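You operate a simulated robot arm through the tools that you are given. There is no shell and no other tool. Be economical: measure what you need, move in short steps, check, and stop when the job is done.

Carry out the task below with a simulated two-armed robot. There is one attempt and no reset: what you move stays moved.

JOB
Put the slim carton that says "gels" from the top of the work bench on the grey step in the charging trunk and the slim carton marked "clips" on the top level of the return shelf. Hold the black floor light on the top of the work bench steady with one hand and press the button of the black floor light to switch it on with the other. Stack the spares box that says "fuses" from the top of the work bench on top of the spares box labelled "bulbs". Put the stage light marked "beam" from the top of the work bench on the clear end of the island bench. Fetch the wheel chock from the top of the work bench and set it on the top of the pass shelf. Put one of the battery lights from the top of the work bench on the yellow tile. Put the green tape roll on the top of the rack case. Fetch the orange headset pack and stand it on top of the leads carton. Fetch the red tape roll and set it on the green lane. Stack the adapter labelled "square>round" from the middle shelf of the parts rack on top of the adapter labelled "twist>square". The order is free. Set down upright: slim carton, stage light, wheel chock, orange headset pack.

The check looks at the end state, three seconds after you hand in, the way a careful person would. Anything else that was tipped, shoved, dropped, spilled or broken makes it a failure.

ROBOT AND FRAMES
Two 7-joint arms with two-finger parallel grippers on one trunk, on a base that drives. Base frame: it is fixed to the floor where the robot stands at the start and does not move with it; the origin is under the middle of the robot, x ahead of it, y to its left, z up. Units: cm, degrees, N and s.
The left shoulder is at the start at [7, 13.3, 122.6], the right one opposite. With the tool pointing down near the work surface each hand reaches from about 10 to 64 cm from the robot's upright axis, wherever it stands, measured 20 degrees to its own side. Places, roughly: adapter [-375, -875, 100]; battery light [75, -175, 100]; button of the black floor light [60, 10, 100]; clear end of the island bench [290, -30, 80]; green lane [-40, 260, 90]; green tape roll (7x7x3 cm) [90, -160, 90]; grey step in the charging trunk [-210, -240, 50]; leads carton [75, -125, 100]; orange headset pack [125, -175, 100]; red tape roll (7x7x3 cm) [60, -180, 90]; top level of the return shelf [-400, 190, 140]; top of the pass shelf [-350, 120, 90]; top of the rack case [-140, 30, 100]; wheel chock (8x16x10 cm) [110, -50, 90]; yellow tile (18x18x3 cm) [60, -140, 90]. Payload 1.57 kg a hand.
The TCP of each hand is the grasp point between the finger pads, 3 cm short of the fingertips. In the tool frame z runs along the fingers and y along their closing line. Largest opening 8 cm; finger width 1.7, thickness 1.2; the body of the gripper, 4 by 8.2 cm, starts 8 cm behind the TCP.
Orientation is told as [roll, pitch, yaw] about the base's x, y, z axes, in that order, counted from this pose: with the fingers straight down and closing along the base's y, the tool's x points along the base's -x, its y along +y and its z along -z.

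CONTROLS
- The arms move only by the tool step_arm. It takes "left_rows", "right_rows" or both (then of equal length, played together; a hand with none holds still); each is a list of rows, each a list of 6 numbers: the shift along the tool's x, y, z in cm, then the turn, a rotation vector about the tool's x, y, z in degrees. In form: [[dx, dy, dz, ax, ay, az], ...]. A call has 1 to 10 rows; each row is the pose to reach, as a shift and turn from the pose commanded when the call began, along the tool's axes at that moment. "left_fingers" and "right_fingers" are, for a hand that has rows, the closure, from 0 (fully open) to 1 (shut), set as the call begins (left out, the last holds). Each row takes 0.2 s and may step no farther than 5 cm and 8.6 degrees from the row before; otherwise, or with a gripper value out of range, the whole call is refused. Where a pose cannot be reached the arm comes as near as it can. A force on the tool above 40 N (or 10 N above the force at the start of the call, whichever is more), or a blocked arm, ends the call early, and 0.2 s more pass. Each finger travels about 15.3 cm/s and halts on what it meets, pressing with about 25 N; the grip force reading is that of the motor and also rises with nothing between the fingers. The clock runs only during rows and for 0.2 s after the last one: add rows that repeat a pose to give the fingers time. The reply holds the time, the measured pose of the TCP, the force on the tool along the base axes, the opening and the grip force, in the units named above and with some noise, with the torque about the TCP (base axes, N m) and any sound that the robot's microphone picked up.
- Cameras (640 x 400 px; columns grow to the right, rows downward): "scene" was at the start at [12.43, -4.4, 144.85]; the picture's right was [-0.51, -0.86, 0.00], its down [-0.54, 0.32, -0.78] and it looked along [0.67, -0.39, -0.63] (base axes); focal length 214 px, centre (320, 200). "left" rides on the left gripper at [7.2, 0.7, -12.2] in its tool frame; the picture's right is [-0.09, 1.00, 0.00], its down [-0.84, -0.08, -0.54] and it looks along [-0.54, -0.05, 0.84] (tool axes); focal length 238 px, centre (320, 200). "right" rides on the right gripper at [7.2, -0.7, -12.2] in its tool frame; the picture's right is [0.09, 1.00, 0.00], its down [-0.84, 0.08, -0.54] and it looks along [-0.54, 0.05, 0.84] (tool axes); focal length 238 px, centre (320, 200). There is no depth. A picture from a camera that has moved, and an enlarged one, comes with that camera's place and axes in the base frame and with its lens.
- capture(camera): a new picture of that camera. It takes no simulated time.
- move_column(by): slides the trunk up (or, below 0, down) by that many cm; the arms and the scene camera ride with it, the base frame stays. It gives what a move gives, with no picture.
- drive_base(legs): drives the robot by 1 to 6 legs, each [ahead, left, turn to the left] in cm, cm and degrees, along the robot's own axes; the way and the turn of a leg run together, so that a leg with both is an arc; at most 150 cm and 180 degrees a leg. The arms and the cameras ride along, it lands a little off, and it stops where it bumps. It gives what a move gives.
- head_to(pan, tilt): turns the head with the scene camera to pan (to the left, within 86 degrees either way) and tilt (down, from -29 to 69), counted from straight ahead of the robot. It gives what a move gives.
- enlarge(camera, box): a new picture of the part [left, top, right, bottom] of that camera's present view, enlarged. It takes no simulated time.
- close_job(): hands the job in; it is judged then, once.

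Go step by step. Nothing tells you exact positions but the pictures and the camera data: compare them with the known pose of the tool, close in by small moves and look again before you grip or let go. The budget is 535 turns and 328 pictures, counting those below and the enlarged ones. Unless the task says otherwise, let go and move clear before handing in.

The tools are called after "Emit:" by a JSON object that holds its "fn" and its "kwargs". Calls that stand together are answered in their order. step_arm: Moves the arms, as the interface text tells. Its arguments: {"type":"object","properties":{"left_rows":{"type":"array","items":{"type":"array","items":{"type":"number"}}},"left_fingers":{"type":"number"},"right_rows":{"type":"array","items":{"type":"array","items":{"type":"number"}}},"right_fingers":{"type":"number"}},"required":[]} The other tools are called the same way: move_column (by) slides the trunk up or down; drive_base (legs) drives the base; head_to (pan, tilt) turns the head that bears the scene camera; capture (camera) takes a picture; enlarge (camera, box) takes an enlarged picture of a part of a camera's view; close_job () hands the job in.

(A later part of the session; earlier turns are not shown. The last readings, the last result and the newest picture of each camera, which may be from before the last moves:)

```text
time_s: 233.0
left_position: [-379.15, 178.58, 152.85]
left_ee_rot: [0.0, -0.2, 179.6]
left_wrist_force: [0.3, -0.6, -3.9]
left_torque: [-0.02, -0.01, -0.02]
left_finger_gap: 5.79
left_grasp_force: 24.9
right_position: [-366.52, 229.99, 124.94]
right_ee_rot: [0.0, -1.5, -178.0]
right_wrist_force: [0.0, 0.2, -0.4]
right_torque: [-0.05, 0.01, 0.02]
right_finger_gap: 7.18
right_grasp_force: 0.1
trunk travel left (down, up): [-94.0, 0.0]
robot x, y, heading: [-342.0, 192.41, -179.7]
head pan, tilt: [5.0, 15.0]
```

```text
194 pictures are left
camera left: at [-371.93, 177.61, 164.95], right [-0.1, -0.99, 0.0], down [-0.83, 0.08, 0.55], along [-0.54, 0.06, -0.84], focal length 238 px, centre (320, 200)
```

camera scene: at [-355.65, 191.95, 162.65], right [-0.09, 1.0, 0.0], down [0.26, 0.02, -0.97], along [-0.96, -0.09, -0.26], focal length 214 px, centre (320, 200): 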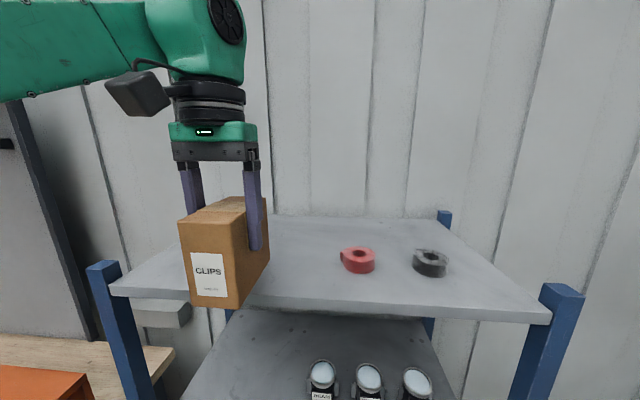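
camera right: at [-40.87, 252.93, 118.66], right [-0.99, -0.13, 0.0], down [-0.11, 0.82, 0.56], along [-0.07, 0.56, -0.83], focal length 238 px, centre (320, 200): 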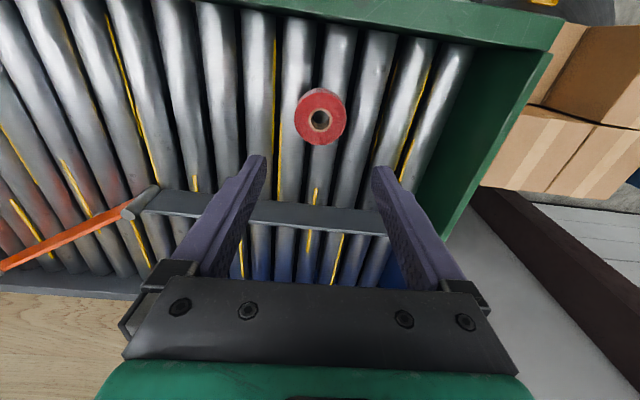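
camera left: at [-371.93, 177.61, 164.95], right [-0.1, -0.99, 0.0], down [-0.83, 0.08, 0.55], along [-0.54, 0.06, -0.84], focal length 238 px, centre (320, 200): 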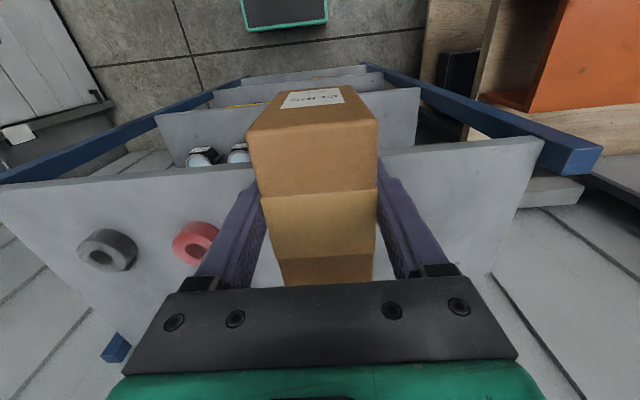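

Shelf front edge is at x≈-383, surface ~139. Drive 9 cm more, then extend the arm as it lowers.

Emit:
{"fn": "drive_base", "kwargs": {"legs": [[9, 0, 0]]}}

Emit:
{"fn": "step_arm", "kwargs": {"left_rows": [[0, 0, 1, 0, 0, 0], [-1, 0, 2, 0, 0, 0], [-2.5, 0, 3, 0, 0, 0], [-4.5, 0, 3.5, 0, 0, 0], [-4.5, 0, 3.5, 0, 0, 0]]}}

Emit:
{"fn": "capture", "kwargs": {"camera": "scene"}}

Emit:
{"fn": "capture", "kwargs": {"camera": "left"}}

```text
time_s: 234.1
left_position: [-387.02, 178.51, 153.11]
left_ee_rot: [-0.1, -0.7, 179.4]
left_wrist_force: [1.0, 0.1, -2.8]
left_torque: [0.0, 0.04, -0.03]
left_finger_gap: 5.82
left_grasp_force: 25.2
right_position: [-374.54, 229.9, 125.21]
right_ee_rot: [0.1, -1.9, -178.0]
right_wrist_force: [0.4, 0.2, 0.2]
right_torque: [-0.03, 0.06, 0.0]
right_finger_gap: 7.2
right_grasp_force: 0.0
trunk travel left (down, up): [-94.0, 0.0]
robot x, y, heading: [-350.23, 192.52, -179.8]
head pan, tilt: [5.0, 15.0]
```

```text
time_s: 235.3
left_position: [-392.74, 178.57, 149.38]
left_ee_rot: [-0.1, -0.2, 179.4]
left_wrist_force: [0.0, 0.7, -2.0]
left_torque: [-0.02, -0.02, 0.0]
left_finger_gap: 5.77
left_grasp_force: 25.1
right_position: [-375.61, 229.89, 124.99]
right_ee_rot: [0.1, -1.4, -178.0]
right_wrist_force: [0.2, -0.1, 0.2]
right_torque: [-0.01, 0.0, 0.03]
right_finger_gap: 7.22
right_grasp_force: 0.1
trunk travel left (down, up): [-94.0, 0.0]
robot x, y, heading: [-350.52, 192.75, -180.0]
head pan, tilt: [5.0, 15.0]
```

```text
193 pictures are left
camera scene: at [-364.84, 191.96, 162.63], right [-0.09, 1.0, 0.0], down [0.26, 0.02, -0.97], along [-0.96, -0.08, -0.26], focal length 214 px, centre (320, 200)
```

scene: 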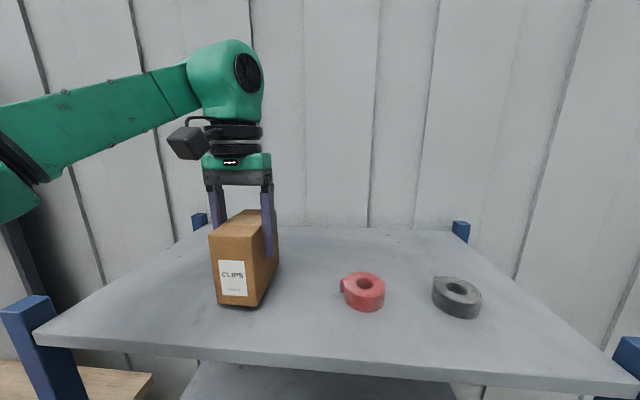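

```text
192 pictures are left
camera left: at [-385.51, 177.74, 161.46], right [-0.1, -0.99, 0.0], down [-0.83, 0.08, 0.54], along [-0.54, 0.06, -0.84], focal length 238 px, centre (320, 200)
```

left: 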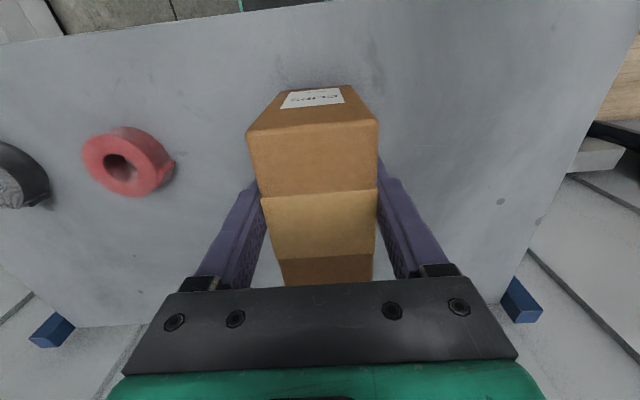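

Carton is well inside the shelf. Lower slowly until contact.

Emit:
{"fn": "step_arm", "kwargs": {"left_rows": [[0, 0, 0.5, 0, 0, 0], [0, 0, 1.0, 0, 0, 0], [0, 0, 1.4, 0, 0, 0]]}}

Emit:
{"fn": "step_arm", "kwargs": {"left_rows": [[0, 0, 0.4, 0, 0, 0], [0, 0, 0.7, 0, 0, 0]]}}

```text
time_s: 236.1
left_position: [-392.98, 178.63, 148.06]
left_ee_rot: [-0.2, -0.4, 179.6]
left_wrist_force: [-5.4, -2.5, 23.4]
left_torque: [-0.79, 0.22, -0.12]
left_finger_gap: 5.73
left_grasp_force: 24.8
right_position: [-375.53, 229.96, 124.87]
right_ee_rot: [0.2, -1.4, -178.0]
right_wrist_force: [-0.9, 0.4, -0.1]
right_torque: [-0.01, -0.01, -0.01]
right_finger_gap: 7.18
right_grasp_force: 0.0
trunk travel left (down, up): [-94.0, 0.0]
robot x, y, heading: [-350.91, 192.86, -180.1]
head pan, tilt: [5.0, 15.0]
```

```text
time_s: 236.7
left_position: [-392.61, 178.66, 147.22]
left_ee_rot: [-0.1, -0.2, 179.4]
left_wrist_force: [-2.7, -2.4, 23.8]
left_torque: [-0.36, -0.04, -0.09]
left_finger_gap: 5.77
left_grasp_force: 25.3
right_position: [-375.41, 229.83, 124.92]
right_ee_rot: [0.1, -1.5, -178.0]
right_wrist_force: [0.3, -0.3, -0.3]
right_torque: [0.04, 0.03, -0.02]
right_finger_gap: 7.19
right_grasp_force: 0.0
trunk travel left (down, up): [-94.0, 0.0]
robot x, y, heading: [-350.37, 193.04, -180.0]
head pan, tilt: [5.0, 15.0]
```

Contact. Release and rise straight.

Emit:
{"fn": "step_arm", "kwargs": {"left_rows": [[0, 0, -0.2, 0, 0, 0], [0, 0, -0.2, 0, 0, 0], [0, 0, -0.2, 0, 0, 0], [0, 0, -2, 0, 0, 0], [0, 0, -4, 0, 0, 0], [0, 0, -6, 0, 0, 0]], "left_fingers": 0}}

Emit:
{"fn": "capture", "kwargs": {"camera": "left"}}

Emit:
{"fn": "capture", "kwargs": {"camera": "scene"}}

```text
time_s: 238.1
left_position: [-392.2, 178.61, 151.88]
left_ee_rot: [-0.1, -0.3, 179.5]
left_wrist_force: [0.4, -0.1, -0.3]
left_torque: [-0.03, -0.02, -0.01]
left_finger_gap: 8.02
left_grasp_force: 0.1
left hand out of reach, approached as far as the arm can: row 6
right_position: [-375.48, 229.91, 124.93]
right_ee_rot: [0.3, -1.4, -178.0]
right_wrist_force: [-0.6, -0.1, -0.4]
right_torque: [-0.01, -0.02, 0.0]
right_finger_gap: 7.2
right_grasp_force: 0.1
trunk travel left (down, up): [-94.0, 0.0]
robot x, y, heading: [-350.79, 192.47, -180.2]
head pan, tilt: [5.0, 15.0]
```

```text
191 pictures are left
camera left: at [-384.87, 177.82, 163.88], right [-0.1, -0.99, 0.0], down [-0.83, 0.08, 0.55], along [-0.55, 0.06, -0.84], focal length 238 px, centre (320, 200)
```

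left: 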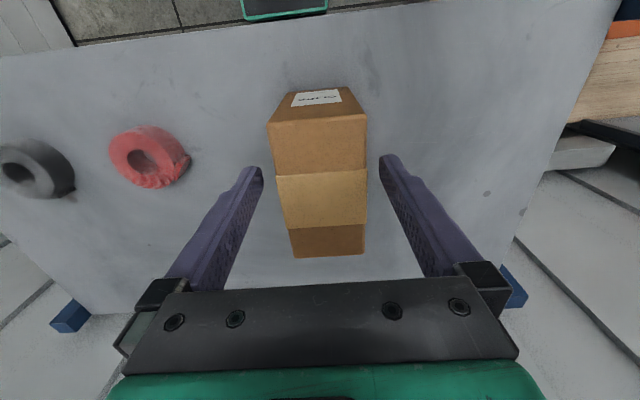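

```text
190 pictures are left
camera scene: at [-364.73, 192.02, 162.64], right [-0.09, 1.0, 0.0], down [0.26, 0.02, -0.97], along [-0.96, -0.08, -0.26], focal length 214 px, centre (320, 200)
```

scene: 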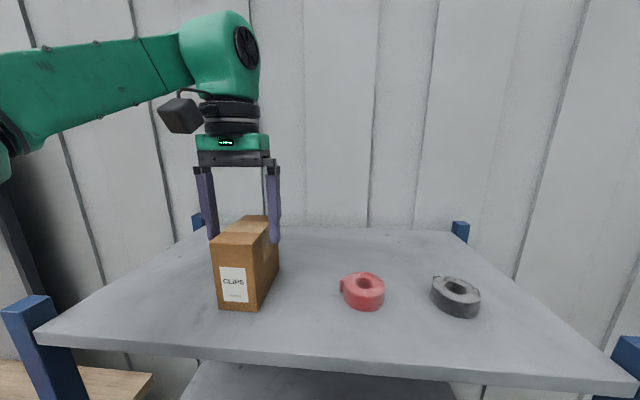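

Clips stands upright on the shelf. Fingers are clear at both sides; back out straight.

Emit:
{"fn": "drive_base", "kwargs": {"legs": [[-60, 0, 0]]}}

Emit:
{"fn": "head_to", "kwargs": {"pan": 20, "tilt": 15}}

Emit:
{"fn": "capture", "kwargs": {"camera": "scene"}}

```text
time_s: 241.5
left_position: [-331.95, 178.57, 151.58]
left_ee_rot: [-0.1, -0.2, 179.9]
left_wrist_force: [0.8, -0.7, -0.1]
left_torque: [0.02, -0.01, 0.0]
left_finger_gap: 8.0
left_grasp_force: 0.0
right_position: [-315.47, 229.88, 124.94]
right_ee_rot: [0.2, -1.3, -177.6]
right_wrist_force: [0.0, 0.0, 0.1]
right_torque: [0.02, 0.0, 0.02]
right_finger_gap: 7.19
right_grasp_force: 0.0
trunk travel left (down, up): [-94.0, 0.0]
robot x, y, heading: [-290.1, 192.92, -179.6]
head pan, tilt: [5.0, 15.0]
```

```text
time_s: 242.3
left_position: [-331.84, 178.68, 151.82]
left_ee_rot: [-0.1, -0.3, 179.8]
left_wrist_force: [-0.4, 0.0, -0.6]
left_torque: [-0.01, 0.03, -0.03]
left_finger_gap: 8.01
left_grasp_force: 0.2
right_position: [-315.46, 229.9, 124.85]
right_ee_rot: [0.2, -1.4, -177.6]
right_wrist_force: [-0.7, 0.3, -0.1]
right_torque: [0.01, -0.02, 0.01]
right_finger_gap: 7.18
right_grasp_force: 0.1
trunk travel left (down, up): [-94.0, 0.0]
robot x, y, heading: [-289.52, 193.04, -180.0]
head pan, tilt: [20.0, 15.0]
```

```text
189 pictures are left
camera scene: at [-303.87, 189.73, 162.62], right [-0.35, 0.94, 0.0], down [0.24, 0.09, -0.97], along [-0.91, -0.34, -0.26], focal length 214 px, centre (320, 200)
```

scene: 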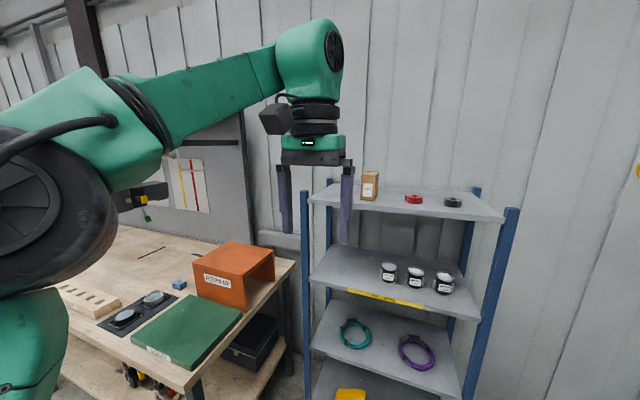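

Clips is well placed. Let me read the labels on the bench to identify the pass shelf.

Emit:
{"fn": "enlarge", "kwargs": {"camera": "scene", "box": [60, 220, 320, 400]}}

```text
2.22 times, centred on (190, 310) of scene
camera zoom: at [-303.87, 189.73, 162.62], right [-0.35, 0.94, 0.0], down [0.24, 0.09, -0.97], along [-0.91, -0.34, -0.26], focal length 477 px, centre (609, -44)
```

zoom: 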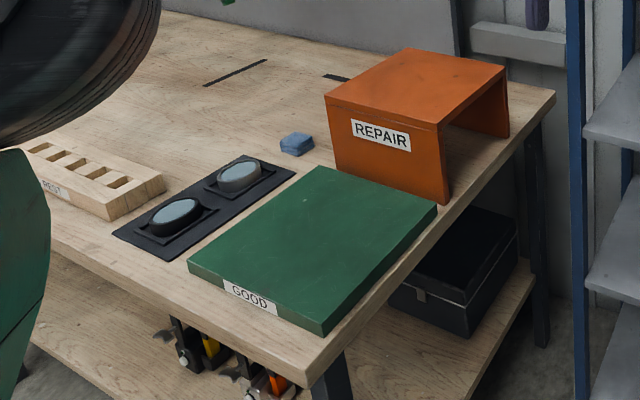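

The green "GOOD" platform at (-350,117) is the pass shelf. Now lower the arms and head back to the bench for the beam light.

Emit:
{"fn": "step_arm", "kwargs": {"left_rows": [[0, 0, 4, 0, 0, 0], [0, 0, 8, 0, 0, 0], [0, 0, 12, 0, 0, 0], [0, 0, 16, 0, 0, 0]], "right_rows": [[-3, 2, 0, 0, 0, 0], [-6, 4, 0, 0, 0, 0], [-9, 6, 0, 0, 0, 0], [-12, 8, 0, 0, 0, 0]], "right_fingers": 0}}

Emit:
{"fn": "move_column", "kwargs": {"by": -14}}

Emit:
{"fn": "drive_base", "kwargs": {"legs": [[0, 0, -180], [120, -40, 0], [120, -30, 0]]}}

Emit:
{"fn": "head_to", "kwargs": {"pan": -30, "tilt": 20}}

Emit:
{"fn": "capture", "kwargs": {"camera": "scene"}}

```text
time_s: 243.3
left_position: [-332.23, 178.62, 135.54]
left_ee_rot: [-0.3, -0.4, 180.0]
left_wrist_force: [-0.2, -1.1, 0.4]
left_torque: [0.01, -0.04, -0.05]
left_finger_gap: 8.0
left_grasp_force: 0.3
right_position: [-327.42, 221.4, 125.54]
right_ee_rot: [0.1, -1.4, -177.6]
right_wrist_force: [-0.1, 0.2, 0.1]
right_torque: [0.02, -0.05, 0.02]
right_finger_gap: 8.01
right_grasp_force: 0.0
trunk travel left (down, up): [-94.0, 0.0]
robot x, y, heading: [-290.25, 193.05, -179.7]
head pan, tilt: [20.0, 15.0]
```

```text
time_s: 245.0
left_position: [-331.85, 178.65, 121.67]
left_ee_rot: [-0.1, -0.2, 179.9]
left_wrist_force: [1.0, -0.8, -0.4]
left_torque: [0.02, 0.02, -0.01]
left_finger_gap: 8.0
left_grasp_force: 0.1
right_position: [-327.02, 221.52, 111.49]
right_ee_rot: [0.2, -1.5, -177.7]
right_wrist_force: [0.2, -0.4, 1.0]
right_torque: [0.0, 0.02, -0.01]
right_finger_gap: 8.01
right_grasp_force: 0.1
trunk travel left (down, up): [-80.0, 14.0]
robot x, y, heading: [-289.95, 193.19, -179.8]
head pan, tilt: [20.0, 15.0]
```

```text
time_s: 264.4
left_position: [-7.14, 146.78, 121.63]
left_ee_rot: [-0.1, -0.4, 0.9]
left_wrist_force: [-0.1, -0.2, -0.2]
left_torque: [0.01, 0.01, 0.0]
left_finger_gap: 8.01
left_grasp_force: 0.1
right_position: [-11.42, 104.0, 111.54]
right_ee_rot: [0.2, -1.4, 3.3]
right_wrist_force: [0.6, 0.5, 0.8]
right_torque: [-0.01, -0.01, -0.03]
right_finger_gap: 7.99
right_grasp_force: 0.0
trunk travel left (down, up): [-80.0, 14.0]
robot x, y, heading: [-48.91, 131.42, 1.4]
head pan, tilt: [20.0, 15.0]
```

```text
time_s: 265.6
left_position: [-7.16, 146.7, 121.64]
left_ee_rot: [-0.1, -0.3, 0.8]
left_wrist_force: [0.8, -0.5, 0.3]
left_torque: [0.04, -0.04, -0.01]
left_finger_gap: 8.0
left_grasp_force: 0.2
right_position: [-11.38, 103.83, 111.55]
right_ee_rot: [0.1, -1.4, 3.4]
right_wrist_force: [0.4, -0.3, 0.0]
right_torque: [0.04, 0.02, -0.01]
right_finger_gap: 7.99
right_grasp_force: 0.0
trunk travel left (down, up): [-80.0, 14.0]
robot x, y, heading: [-48.53, 131.43, 1.6]
head pan, tilt: [-30.0, 20.0]
```

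```text
187 pictures are left
camera scene: at [-35.64, 127.25, 147.81], right [-0.48, -0.88, 0.0], down [-0.3, 0.16, -0.94], along [0.83, -0.45, -0.34], focal length 214 px, centre (320, 200)
```

scene: 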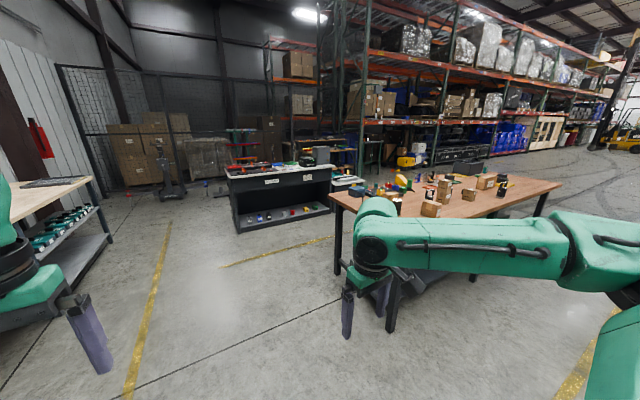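

Drive to the bench front near the beam light and look at it closely.

Emit:
{"fn": "drive_base", "kwargs": {"legs": [[10, -148, -1.5], [36, 0, 0]]}}

Emit:
{"fn": "head_to", "kwargs": {"pan": 0, "tilt": 45}}

Emit:
{"fn": "capture", "kwargs": {"camera": "scene"}}

Emit:
{"fn": "enlarge", "kwargs": {"camera": "scene", "box": [260, 120, 420, 240]}}

```text
time_s: 274.9
left_position: [40.94, -4.87, 121.74]
left_ee_rot: [-0.1, -0.4, -0.6]
left_wrist_force: [-0.6, 0.1, -0.4]
left_torque: [0.01, -0.01, -0.03]
left_finger_gap: 8.0
left_grasp_force: 0.0
right_position: [35.64, -47.65, 111.44]
right_ee_rot: [0.1, -1.5, 1.9]
right_wrist_force: [-0.7, 1.0, -0.2]
right_torque: [0.0, -0.04, -0.01]
right_finger_gap: 8.0
right_grasp_force: 0.1
trunk travel left (down, up): [-80.0, 14.0]
robot x, y, heading: [-1.39, -19.01, -0.2]
head pan, tilt: [-30.0, 20.0]
```

```text
time_s: 275.9
left_position: [41.11, -4.84, 121.62]
left_ee_rot: [-0.2, -0.3, -0.6]
left_wrist_force: [-0.9, 0.1, -0.6]
left_torque: [0.01, 0.04, 0.01]
left_finger_gap: 7.99
left_grasp_force: 0.0
right_position: [35.66, -47.61, 111.58]
right_ee_rot: [0.2, -1.4, 1.9]
right_wrist_force: [-0.7, -0.1, -0.3]
right_torque: [0.0, 0.0, -0.02]
right_finger_gap: 7.98
right_grasp_force: 0.1
trunk travel left (down, up): [-80.0, 14.0]
robot x, y, heading: [-0.79, -18.56, -0.1]
head pan, tilt: [0.0, 45.0]
```

```text
186 pictures are left
camera scene: at [12.16, -18.98, 143.95], right [0.0, -1.0, 0.0], down [-0.71, 0.0, -0.71], along [0.71, 0.0, -0.71], focal length 214 px, centre (320, 200)
```

scene: 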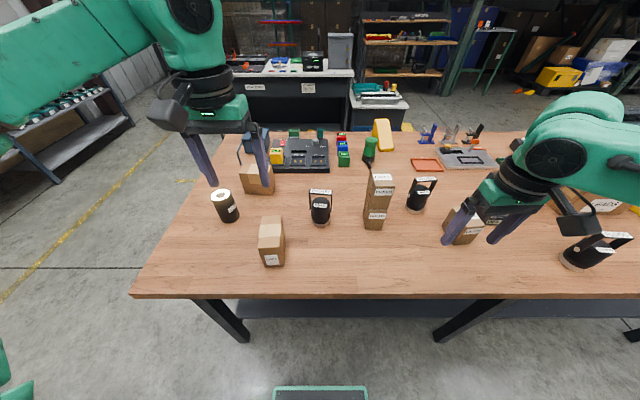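

```text
3.33 times, centred on (340, 180) of scene
camera zoom: at [12.16, -18.98, 143.95], right [0.0, -1.0, 0.0], down [-0.71, 0.0, -0.71], along [0.71, 0.0, -0.71], focal length 715 px, centre (253, 267)
```

zoom: 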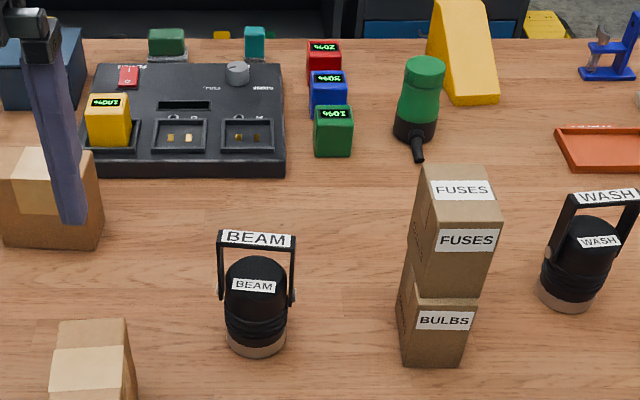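

Beam stands at (59.3,-19.4), yoke in the y-plane, bar top ~101. I'll grip its body front/back (closing along x) with the right hand turned 90°.

Emit:
{"fn": "drive_base", "kwargs": {"legs": [[11, 19, 0]]}}

Emit:
{"fn": "step_arm", "kwargs": {"right_rows": [[0, 0, 0, 0, 0, 8.6], [0, 0, 0, 0, 0, 17.2], [0, 0, 0, 0, 0, 25.8], [0, 0, -2, 0, 0, 34.4], [0, 0, -4, 0, 0, 43], [0, 0, -6, 0, 0, 51.6], [0, 0, -6, 0, 0, 60.2], [0, 0, -6, 0, 0, 68.8], [0, 0, -6, 0, 0, 77.4], [0, 0, -6, 0, 0, 86]]}}

Emit:
{"fn": "capture", "kwargs": {"camera": "right"}}

```text
time_s: 277.6
left_position: [52.04, 14.07, 121.81]
left_ee_rot: [0.0, -0.4, -0.5]
left_wrist_force: [-0.2, -0.2, -0.1]
left_torque: [0.01, -0.01, -0.02]
left_finger_gap: 8.0
left_grasp_force: 0.0
right_position: [46.72, -28.6, 111.42]
right_ee_rot: [0.3, -1.4, 1.9]
right_wrist_force: [0.2, 0.6, -0.3]
right_torque: [0.01, 0.01, -0.03]
right_finger_gap: 8.02
right_grasp_force: 0.0
trunk travel left (down, up): [-80.0, 14.0]
robot x, y, heading: [9.55, 0.22, -0.2]
head pan, tilt: [0.0, 45.0]
```

```text
time_s: 279.8
left_position: [52.11, 14.31, 121.67]
left_ee_rot: [0.0, -0.3, -0.6]
left_wrist_force: [0.1, 0.1, -0.6]
left_torque: [0.02, 0.02, -0.01]
left_finger_gap: 7.99
left_grasp_force: 0.1
right_position: [46.73, -28.39, 117.5]
right_ee_rot: [1.5, 0.0, -84.2]
right_wrist_force: [0.1, 0.8, 0.5]
right_torque: [0.01, -0.02, 0.0]
right_finger_gap: 7.99
right_grasp_force: 0.1
trunk travel left (down, up): [-80.0, 14.0]
robot x, y, heading: [10.15, -0.13, -0.1]
head pan, tilt: [0.0, 45.0]
```

```text
184 pictures are left
camera right: at [44.95, -21.33, 129.65], right [0.98, 0.19, 0.03], down [0.15, -0.83, 0.54], along [0.12, -0.53, -0.84], focal length 238 px, centre (320, 200)
```

right: 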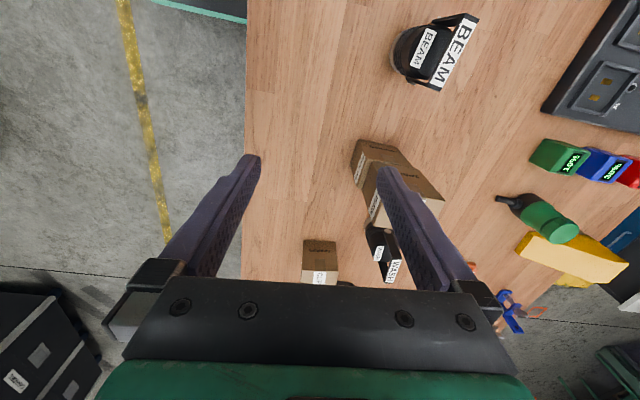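

Emit:
{"fn": "step_arm", "kwargs": {"right_rows": [[2, 3.4, 0, 0, 0, 2], [4, 6.8, 0, 0, 0, 4], [6, 10.2, 0, 0, 0, 6], [7.7, 13.3, 2, -0.7, 0, 8], [7.7, 13.3, 6, -1.5, 0, 8], [7.7, 13.3, 10, -1.5, 0, 8], [7.7, 13.3, 10, -1.5, 0, 8]]}}

Emit:
{"fn": "capture", "kwargs": {"camera": "right"}}

Emit:
{"fn": "enlarge", "kwargs": {"camera": "scene", "box": [240, 120, 440, 260]}}

```text
time_s: 281.4
left_position: [52.09, 14.42, 121.67]
left_ee_rot: [-0.3, -0.2, -0.6]
left_wrist_force: [1.1, 0.3, 0.7]
left_torque: [0.03, 0.03, 0.02]
left_finger_gap: 8.0
left_grasp_force: 0.0
right_position: [59.47, -19.21, 107.99]
right_ee_rot: [2.9, 0.3, -92.1]
right_wrist_force: [0.3, 0.0, 1.0]
right_torque: [-0.03, 0.01, 0.01]
right_finger_gap: 7.97
right_grasp_force: 0.1
trunk travel left (down, up): [-80.0, 14.0]
robot x, y, heading: [9.75, 0.08, -0.1]
head pan, tilt: [0.0, 45.0]
```

```text
183 pictures are left
camera right: at [58.36, -12.03, 119.98], right [1.0, 0.06, 0.05], down [0.02, -0.84, 0.54], along [0.07, -0.54, -0.84], focal length 238 px, centre (320, 200)
```

right: 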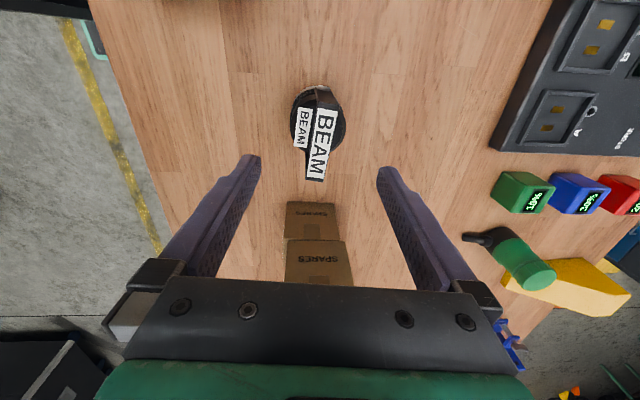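

```text
2.86 times, centred on (340, 190) of scene
camera zoom: at [23.31, 0.25, 143.94], right [0.0, -1.0, 0.0], down [-0.71, 0.0, -0.71], along [0.71, 0.0, -0.71], focal length 613 px, centre (263, 229)
```

zoom: 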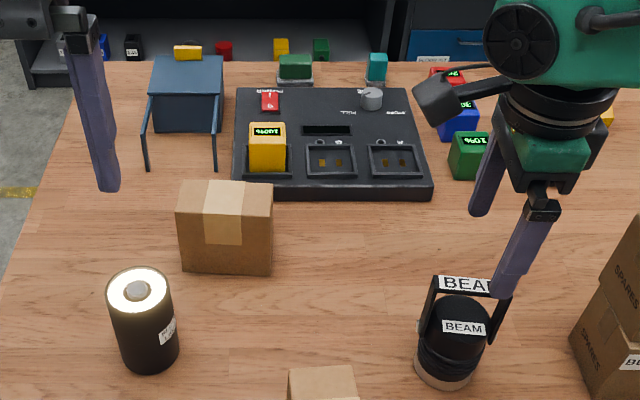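

Well centred. Level the small tilt and descend around the body.

Emit:
{"fn": "step_arm", "kwargs": {"right_rows": [[0, 0, 3, 2.9, 0, 0], [0, 0, 6, 2.9, 0, 0], [0, 0, 9, 2.9, 0, 0], [0, 0, 9, 2.9, 0, 0]]}}

Emit:
{"fn": "capture", "kwargs": {"camera": "right"}}

Emit:
{"fn": "enlarge", "kwargs": {"camera": "scene", "box": [300, 140, 440, 260]}}

```text
time_s: 282.4
left_position: [52.16, 14.24, 121.62]
left_ee_rot: [-0.1, -0.3, -0.6]
left_wrist_force: [0.3, 0.0, 0.5]
left_torque: [0.02, -0.07, 0.0]
left_finger_gap: 8.0
left_grasp_force: 0.1
right_position: [59.75, -19.23, 98.82]
right_ee_rot: [0.0, 0.3, -92.0]
right_wrist_force: [0.1, -0.4, -0.3]
right_torque: [-0.02, -0.01, 0.0]
right_finger_gap: 8.01
right_grasp_force: 0.0
trunk travel left (down, up): [-80.0, 14.0]
robot x, y, heading: [10.26, 0.35, -0.3]
head pan, tilt: [0.0, 45.0]
```

```text
181 pictures are left
camera right: at [59.31, -12.05, 111.03], right [1.0, 0.06, 0.0], down [0.05, -0.84, 0.54], along [0.03, -0.54, -0.84], focal length 238 px, centre (320, 200)
```

right: 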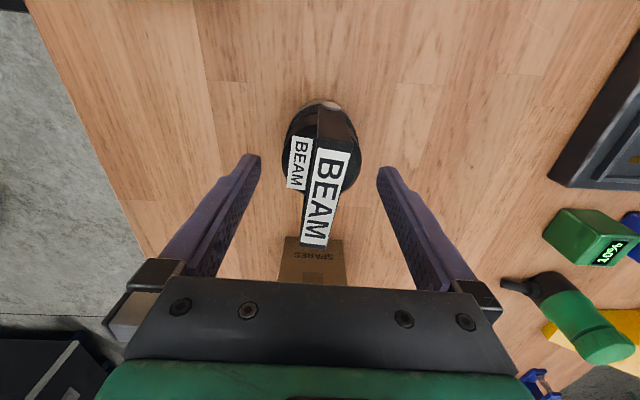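

```text
3.33 times, centred on (370, 200) of scene
camera zoom: at [23.27, 0.21, 143.94], right [0.0, -1.0, 0.0], down [-0.71, 0.0, -0.71], along [0.71, 0.0, -0.71], focal length 715 px, centre (153, 200)
```

zoom: 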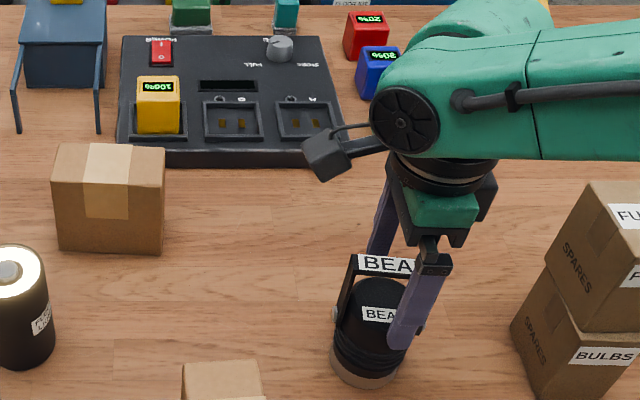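

Emit:
{"fn": "step_arm", "kwargs": {"right_rows": [[0.6, 0, 2, 0, 0, 0], [0.6, 0, 4.3, 0, 0, 0], [0.6, 0, 4.3, 0, 0, 0]]}}

Emit:
{"fn": "step_arm", "kwargs": {"right_rows": [[0, 0, 0, 0, 0, 0], [0, 0, 0, 0, 0, 0], [0, 0, 0, 0, 0, 0], [0, 0, 0, 0, 0, 0]], "right_fingers": 1}}

Emit:
{"fn": "capture", "kwargs": {"camera": "right"}}

```text
time_s: 283.2
left_position: [52.21, 14.44, 121.75]
left_ee_rot: [-0.2, -0.5, -0.6]
left_wrist_force: [0.2, 0.0, -0.5]
left_torque: [-0.01, 0.02, 0.0]
left_finger_gap: 8.0
left_grasp_force: 0.0
right_position: [59.59, -18.51, 94.53]
right_ee_rot: [0.0, 0.2, -92.1]
right_wrist_force: [0.9, -0.5, 0.5]
right_torque: [0.02, 0.0, 0.01]
right_finger_gap: 8.0
right_grasp_force: 0.0
trunk travel left (down, up): [-80.0, 14.0]
robot x, y, heading: [10.16, 0.21, 0.1]
head pan, tilt: [0.0, 45.0]
```

```text
time_s: 284.2
left_position: [52.1, 14.4, 121.77]
left_ee_rot: [-0.2, -0.3, -0.7]
left_wrist_force: [-0.5, 0.2, -0.1]
left_torque: [-0.01, -0.07, 0.0]
left_finger_gap: 8.02
left_grasp_force: 0.0
right_position: [59.7, -18.49, 94.52]
right_ee_rot: [-0.1, 0.3, -91.9]
right_wrist_force: [1.4, -0.2, 1.0]
right_torque: [0.06, 0.15, 0.0]
right_finger_gap: 5.88
right_grasp_force: 25.1
trunk travel left (down, up): [-80.0, 14.0]
robot x, y, heading: [10.18, 0.18, 0.1]
head pan, tilt: [0.0, 45.0]
```

```text
179 pictures are left
camera right: at [59.27, -11.34, 106.79], right [1.0, 0.06, 0.0], down [0.05, -0.84, 0.54], along [0.03, -0.54, -0.84], focal length 238 px, centre (320, 200)
```

right: 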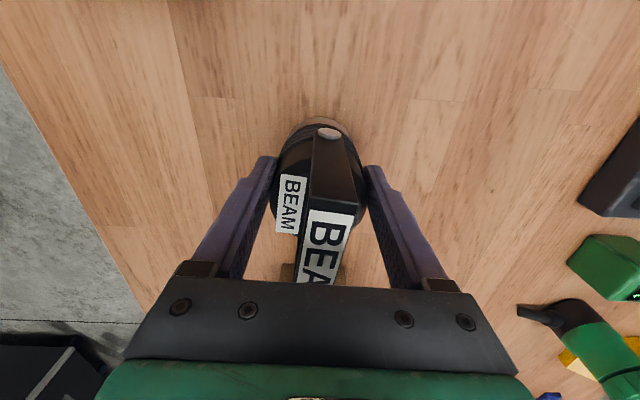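

Gripped at 5.9 cm. Lift slowly and check that it hangs straight.

Emit:
{"fn": "step_arm", "kwargs": {"right_rows": [[0, 0, -0.6, 0, 0, 0], [0, 0, -1.5, 0, 0, 0], [0, 0, -3, 0, 0, 0], [0, 0, -5, 0, 0, 0], [0, 0, -7, 0, 0, 0], [0, 0, -9, 0, 0, 0], [0, 0, -12, 0, 0, 0], [0, 0, -15, 0, 0, 0], [0, 0, -18, 0, 0, 0], [0, 0, -20, 0, 0, 0]]}}

Emit:
{"fn": "capture", "kwargs": {"camera": "right"}}

Emit:
{"fn": "capture", "kwargs": {"camera": "scene"}}

```text
time_s: 286.4
left_position: [52.22, 14.17, 121.78]
left_ee_rot: [-0.1, -0.3, -0.5]
left_wrist_force: [1.2, 0.1, 0.3]
left_torque: [0.01, 0.0, -0.01]
left_finger_gap: 8.01
left_grasp_force: 0.0
right_position: [59.99, -18.88, 114.66]
right_ee_rot: [0.0, 0.4, -92.0]
right_wrist_force: [-0.1, -0.1, -5.5]
right_torque: [0.07, 0.02, -0.01]
right_finger_gap: 5.88
right_grasp_force: 25.4
trunk travel left (down, up): [-80.0, 14.0]
robot x, y, heading: [10.34, 0.35, -0.1]
head pan, tilt: [0.0, 45.0]
```

```text
178 pictures are left
camera right: at [59.54, -11.68, 126.75], right [1.0, 0.06, 0.0], down [0.05, -0.84, 0.54], along [0.03, -0.54, -0.84], focal length 238 px, centre (320, 200)
```

right: 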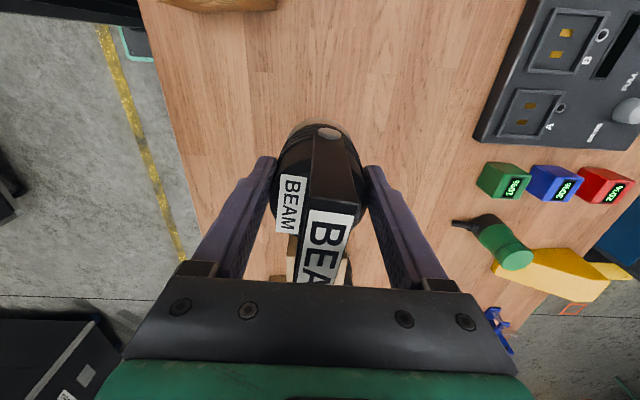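

```text
177 pictures are left
camera scene: at [23.34, 0.17, 143.93], right [0.0, -1.0, 0.0], down [-0.71, 0.0, -0.71], along [0.71, 0.0, -0.71], focal length 214 px, centre (320, 200)
```

scene: 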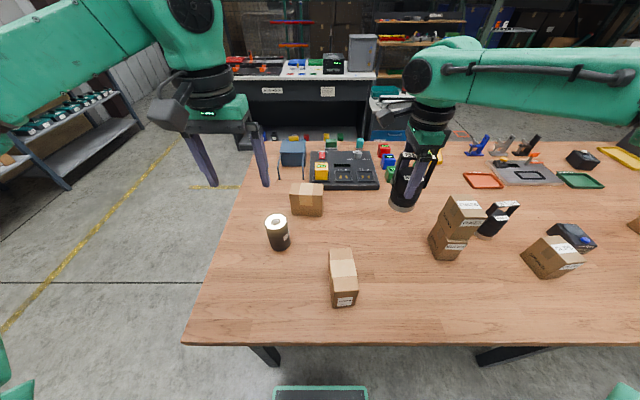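

Beam held upright. Go around to the left end of the bench for the gels carton.

Emit:
{"fn": "drive_base", "kwargs": {"legs": [[-40, 0, 0], [0, 115, 0], [86, 0, 0], [0, 0, -90]]}}

Emit:
{"fn": "capture", "kwargs": {"camera": "scene"}}

```text
time_s: 302.4
left_position: [68.0, 75.68, 121.78]
left_ee_rot: [-0.1, -0.2, -90.3]
left_wrist_force: [-0.5, 0.3, -1.1]
left_torque: [0.01, -0.01, -0.02]
left_finger_gap: 8.01
left_grasp_force: 0.2
right_position: [34.91, 67.63, 114.48]
right_ee_rot: [-0.1, 0.4, 178.3]
right_wrist_force: [-0.5, -0.3, -5.7]
right_torque: [-0.01, -0.06, 0.0]
right_finger_gap: 5.87
right_grasp_force: 25.0
trunk travel left (down, up): [-80.0, 14.0]
robot x, y, heading: [53.75, 117.8, -89.6]
head pan, tilt: [0.0, 45.0]
```

```text
176 pictures are left
camera scene: at [53.7, 104.42, 143.93], right [-1.0, -0.01, 0.0], down [-0.01, 0.71, -0.71], along [0.01, -0.71, -0.71], focal length 214 px, centre (320, 200)
```

scene: 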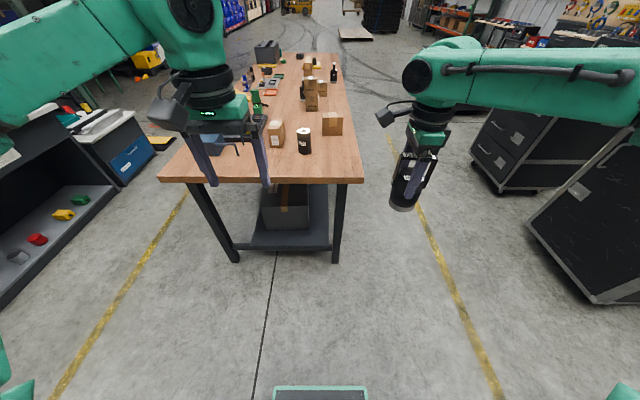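

Drive up to the end so the left hand is above gels.

Emit:
{"fn": "drive_base", "kwargs": {"legs": [[68, 7, 0]]}}

Emit:
{"fn": "capture", "kwargs": {"camera": "left"}}

Emit:
{"fn": "capture", "kwargs": {"camera": "scene"}}

```text
time_s: 306.2
left_position: [75.71, 7.46, 121.69]
left_ee_rot: [-0.1, -0.3, -90.1]
left_wrist_force: [-0.3, 0.7, -0.4]
left_torque: [0.01, -0.02, 0.0]
left_finger_gap: 8.02
left_grasp_force: 0.0
right_position: [42.73, -0.67, 114.59]
right_ee_rot: [0.0, 0.3, 178.6]
right_wrist_force: [-0.8, -0.4, -6.0]
right_torque: [0.03, -0.05, 0.02]
right_finger_gap: 5.86
right_grasp_force: 25.0
trunk travel left (down, up): [-80.0, 14.0]
robot x, y, heading: [61.43, 48.99, -89.5]
head pan, tilt: [0.0, 45.0]
```

```text
175 pictures are left
camera left: at [76.49, 14.58, 133.82], right [1.0, -0.09, 0.0], down [-0.08, -0.83, 0.55], along [-0.05, -0.54, -0.84], focal length 238 px, centre (320, 200)
```

left: 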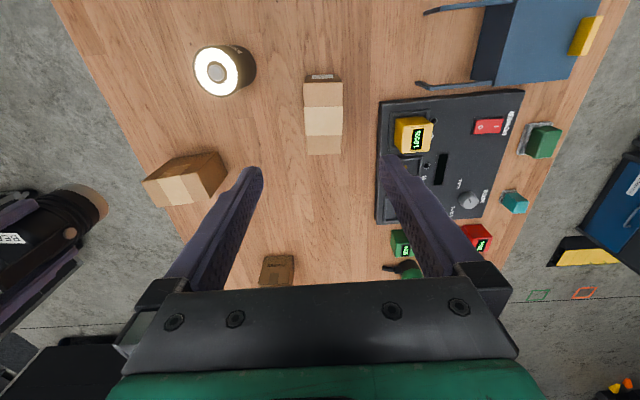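

```text
174 pictures are left
camera scene: at [61.41, 36.12, 143.95], right [-1.0, -0.01, 0.0], down [-0.01, 0.71, -0.71], along [0.01, -0.71, -0.71], focal length 214 px, centre (320, 200)
```

scene: 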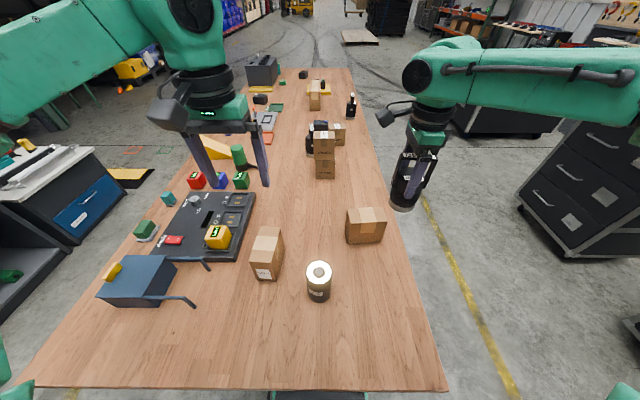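

Gels centre (76.2,5.6), long axis ~4° off. Descend over it.

Emit:
{"fn": "step_arm", "kwargs": {"left_rows": [[-0.9, 0.2, 4, 0, 0, 2.2], [-1.8, 0.4, 8.5, 0, 0, 4.4], [-1.8, 0.4, 13, 0, 0, 4.4], [-1.8, 0.4, 17, 0, 0, 4.4], [-1.8, 0.4, 20.5, 0, 0, 4.4], [-1.8, 0.4, 20.5, 0, 0, 4.4]]}}

Emit:
{"fn": "capture", "kwargs": {"camera": "left"}}

```text
time_s: 307.6
left_position: [76.01, 5.32, 101.14]
left_ee_rot: [-0.1, -0.2, -94.5]
left_wrist_force: [-0.2, -0.1, 1.1]
left_torque: [0.03, 0.01, 0.01]
left_finger_gap: 7.97
left_grasp_force: 0.1
right_position: [42.6, -0.65, 114.51]
right_ee_rot: [-0.1, 0.4, 178.5]
right_wrist_force: [0.0, 0.0, -6.0]
right_torque: [0.0, -0.07, -0.01]
right_finger_gap: 5.85
right_grasp_force: 24.6
trunk travel left (down, up): [-80.0, 14.0]
robot x, y, heading: [61.99, 49.13, -89.6]
head pan, tilt: [0.0, 45.0]
```

```text
173 pictures are left
camera left: at [77.36, 12.53, 113.22], right [0.99, -0.17, 0.0], down [-0.14, -0.82, 0.55], along [-0.09, -0.54, -0.84], focal length 238 px, centre (320, 200)
```

left: 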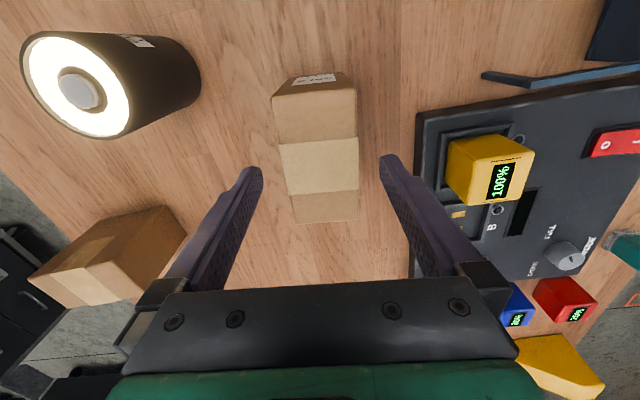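

Emit:
{"fn": "step_arm", "kwargs": {"left_rows": [[0, 0, 3.5, 0, 0, 0], [0, -0.1, 7, 0, 0, 0], [0, -0.1, 7, 0, 0, 0]]}}

Emit:
{"fn": "step_arm", "kwargs": {"left_rows": [[0, 0, 0, 0, 0, 0], [0, 0, 0, 0, 0, 0], [0, 0, 0, 0, 0, 0]], "left_fingers": 1}}

Emit:
{"fn": "step_arm", "kwargs": {"left_rows": [[0, 0, -0.6, 0, 0, 0], [0, 0, -1.5, 0, 0, 0], [0, 0, -3, 0, 0, 0], [0, 0, -5, 0, 0, 0], [0, 0, -7, 0, 0, 0], [0, 0, -9, 0, 0, 0], [0, 0, -12, 0, 0, 0], [0, 0, -15, 0, 0, 0], [0, 0, -18, 0, 0, 0], [0, 0, -21, 0, 0, 0]]}}

Emit:
{"fn": "capture", "kwargs": {"camera": "left"}}

```text
time_s: 308.4
left_position: [75.87, 5.33, 94.19]
left_ee_rot: [-0.1, -0.2, -94.5]
left_wrist_force: [0.2, 0.6, -1.1]
left_torque: [-0.01, -0.01, 0.01]
left_finger_gap: 8.02
left_grasp_force: 0.1
right_position: [42.7, -0.66, 114.45]
right_ee_rot: [-0.1, 0.4, 178.5]
right_wrist_force: [0.8, 0.7, -6.5]
right_torque: [-0.03, -0.05, -0.03]
right_finger_gap: 5.87
right_grasp_force: 25.1
trunk travel left (down, up): [-80.0, 14.0]
robot x, y, heading: [61.53, 49.05, -89.3]
head pan, tilt: [0.0, 45.0]
```

```text
time_s: 309.2
left_position: [75.92, 5.33, 94.01]
left_ee_rot: [-0.2, -0.4, -94.5]
left_wrist_force: [1.3, 0.7, 0.2]
left_torque: [-0.07, -0.08, 0.03]
left_finger_gap: 5.76
left_grasp_force: 25.0
right_position: [42.64, -0.83, 114.52]
right_ee_rot: [-0.1, 0.5, 178.5]
right_wrist_force: [-0.3, -0.8, -6.1]
right_torque: [-0.02, -0.05, 0.01]
right_finger_gap: 5.89
right_grasp_force: 25.2
trunk travel left (down, up): [-80.0, 14.0]
robot x, y, heading: [61.2, 49.43, -89.5]
head pan, tilt: [0.0, 45.0]
```

```text
time_s: 311.4
left_position: [76.13, 5.61, 115.4]
left_ee_rot: [-0.1, -0.3, -94.5]
left_wrist_force: [-0.5, 1.1, -3.4]
left_torque: [0.01, 0.01, 0.04]
left_finger_gap: 5.78
left_grasp_force: 24.9
right_position: [42.68, -0.84, 114.41]
right_ee_rot: [-0.1, 0.4, 178.4]
right_wrist_force: [-0.7, 0.4, -6.3]
right_torque: [0.05, -0.06, -0.03]
right_finger_gap: 5.86
right_grasp_force: 24.5
trunk travel left (down, up): [-80.0, 14.0]
robot x, y, heading: [61.35, 49.01, -89.4]
head pan, tilt: [0.0, 45.0]
```

```text
172 pictures are left
camera left: at [77.34, 12.65, 127.48], right [0.99, -0.17, 0.0], down [-0.14, -0.83, 0.55], along [-0.09, -0.54, -0.84], focal length 238 px, centre (320, 200)
```

left: 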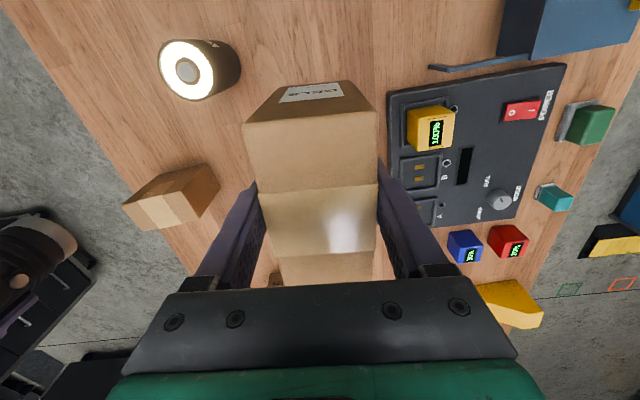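

Gels held. Back off, turn, and drive round into the aisle facing the island bench.

Emit:
{"fn": "drive_base", "kwargs": {"legs": [[-60, 0, 0], [0, 0, 90], [118, 0, 0]]}}

Emit:
{"fn": "head_to", "kwargs": {"pan": -25, "tilt": 25}}

Emit:
{"fn": "capture", "kwargs": {"camera": "scene"}}

```text
time_s: 324.2
left_position: [221.51, 123.32, 115.39]
left_ee_rot: [-0.1, -0.2, -5.7]
left_wrist_force: [1.0, 0.3, -2.8]
left_torque: [-0.01, 0.01, -0.02]
left_finger_gap: 5.81
left_grasp_force: 25.2
right_position: [227.22, 89.94, 114.53]
right_ee_rot: [0.0, 0.4, -92.8]
right_wrist_force: [-0.5, 1.1, -6.5]
right_torque: [0.04, -0.02, -0.02]
right_finger_gap: 5.89
right_grasp_force: 25.1
trunk travel left (down, up): [-80.0, 14.0]
robot x, y, heading: [177.59, 109.36, -0.9]
head pan, tilt: [0.0, 45.0]
```

```text
time_s: 325.1
left_position: [221.62, 123.39, 115.29]
left_ee_rot: [-0.1, -0.2, -5.6]
left_wrist_force: [1.2, 1.0, -2.4]
left_torque: [-0.02, 0.03, 0.02]
left_finger_gap: 5.77
left_grasp_force: 25.1
right_position: [227.28, 89.85, 114.47]
right_ee_rot: [-0.2, 0.5, -92.9]
right_wrist_force: [0.7, -1.5, -6.0]
right_torque: [0.04, 0.0, -0.01]
right_finger_gap: 5.88
right_grasp_force: 24.8
trunk travel left (down, up): [-80.0, 14.0]
robot x, y, heading: [177.25, 109.45, -1.1]
head pan, tilt: [-25.0, 25.0]
```

```text
171 pictures are left
camera scene: at [191.03, 105.47, 146.97], right [-0.43, -0.9, 0.0], down [-0.38, 0.18, -0.91], along [0.82, -0.39, -0.42], focal length 214 px, centre (320, 200)
```

scene: 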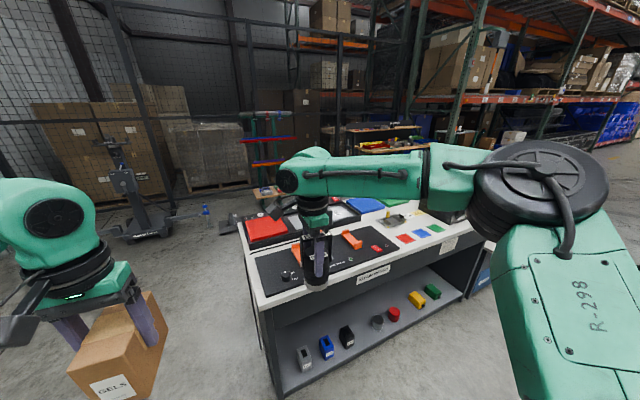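

The island's clear end is at its far (−y) end. Drive along the aisle to it.

Emit:
{"fn": "drive_base", "kwargs": {"legs": [[0, -118, 1]]}}

Emit:
{"fn": "head_to", "kwargs": {"pan": -10, "tilt": 40}}

Emit:
{"fn": "capture", "kwargs": {"camera": "scene"}}

```text
time_s: 331.1
left_position: [221.17, 6.88, 115.24]
left_ee_rot: [-0.1, -0.3, -4.4]
left_wrist_force: [0.5, 0.3, -2.6]
left_torque: [-0.01, 0.03, 0.01]
left_finger_gap: 5.79
left_grasp_force: 25.4
right_position: [227.43, -26.36, 114.49]
right_ee_rot: [-0.1, 0.3, -91.5]
right_wrist_force: [-0.4, -0.3, -6.7]
right_torque: [0.05, 0.02, 0.0]
right_finger_gap: 5.87
right_grasp_force: 24.7
trunk travel left (down, up): [-80.0, 14.0]
robot x, y, heading: [177.28, -7.59, 0.4]
head pan, tilt: [-25.0, 25.0]
```

```text
time_s: 331.8
left_position: [221.1, 6.86, 115.41]
left_ee_rot: [-0.1, -0.2, -4.4]
left_wrist_force: [-0.1, -0.1, -2.9]
left_torque: [0.0, 0.02, 0.0]
left_finger_gap: 5.77
left_grasp_force: 24.8
right_position: [227.33, -26.45, 114.31]
right_ee_rot: [0.0, 0.4, -91.5]
right_wrist_force: [-1.1, -0.4, -6.8]
right_torque: [0.05, -0.01, -0.02]
right_finger_gap: 5.88
right_grasp_force: 24.8
trunk travel left (down, up): [-80.0, 14.0]
robot x, y, heading: [177.25, -7.84, 0.4]
head pan, tilt: [-10.0, 40.0]
```

```text
170 pictures are left
camera scene: at [190.87, -9.31, 144.66], right [-0.16, -0.99, 0.0], down [-0.63, 0.11, -0.77], along [0.76, -0.13, -0.64], focal length 214 px, centre (320, 200)
```

scene: 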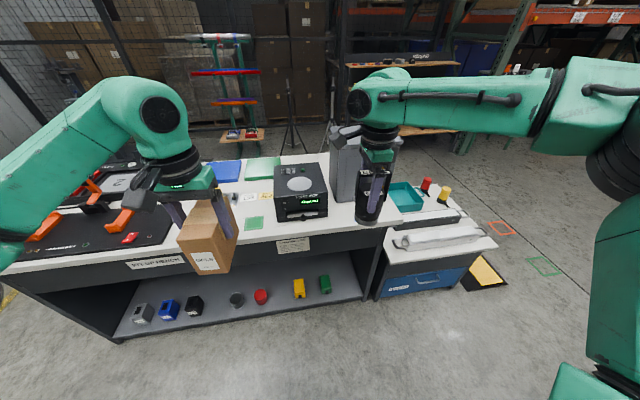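

Emit:
{"fn": "enlarge", "kwargs": {"camera": "scene", "box": [180, 120, 480, 300]}}

Emit:
{"fn": "capture", "kwargs": {"camera": "right"}}

Emit:
{"fn": "capture", "kwargs": {"camera": "left"}}

```text
2.13 times, centred on (330, 210) of scene
camera zoom: at [190.87, -9.31, 144.66], right [-0.16, -0.99, 0.0], down [-0.63, 0.11, -0.77], along [0.76, -0.13, -0.64], focal length 458 px, centre (299, 179)
```

zoom: 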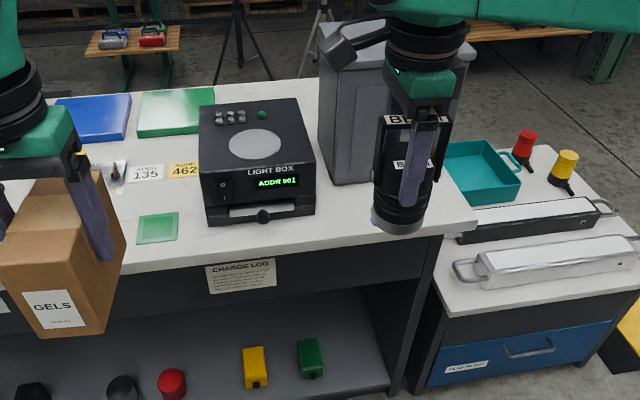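

```text
168 pictures are left
camera right: at [226.93, -19.31, 126.67], right [1.0, 0.07, 0.0], down [0.06, -0.84, 0.54], along [0.03, -0.54, -0.84], focal length 238 px, centre (320, 200)
```

right: 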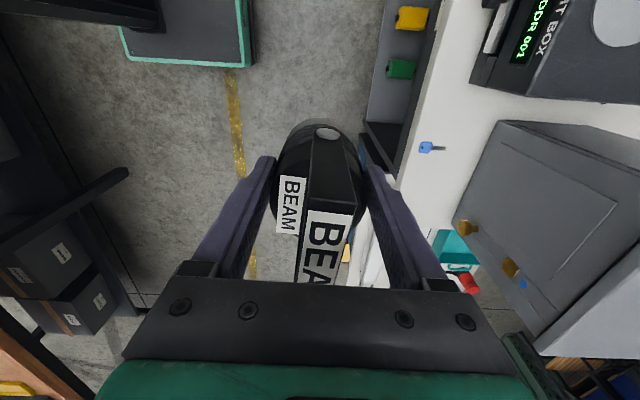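

```text
167 pictures are left
camera left: at [213.99, 8.04, 127.42], right [0.17, 0.99, 0.0], down [0.83, -0.14, 0.55], along [0.54, -0.09, -0.84], focal length 238 px, centre (320, 200)
```

left: 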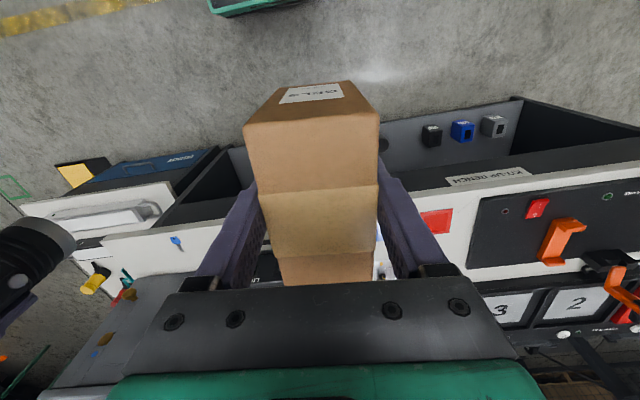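

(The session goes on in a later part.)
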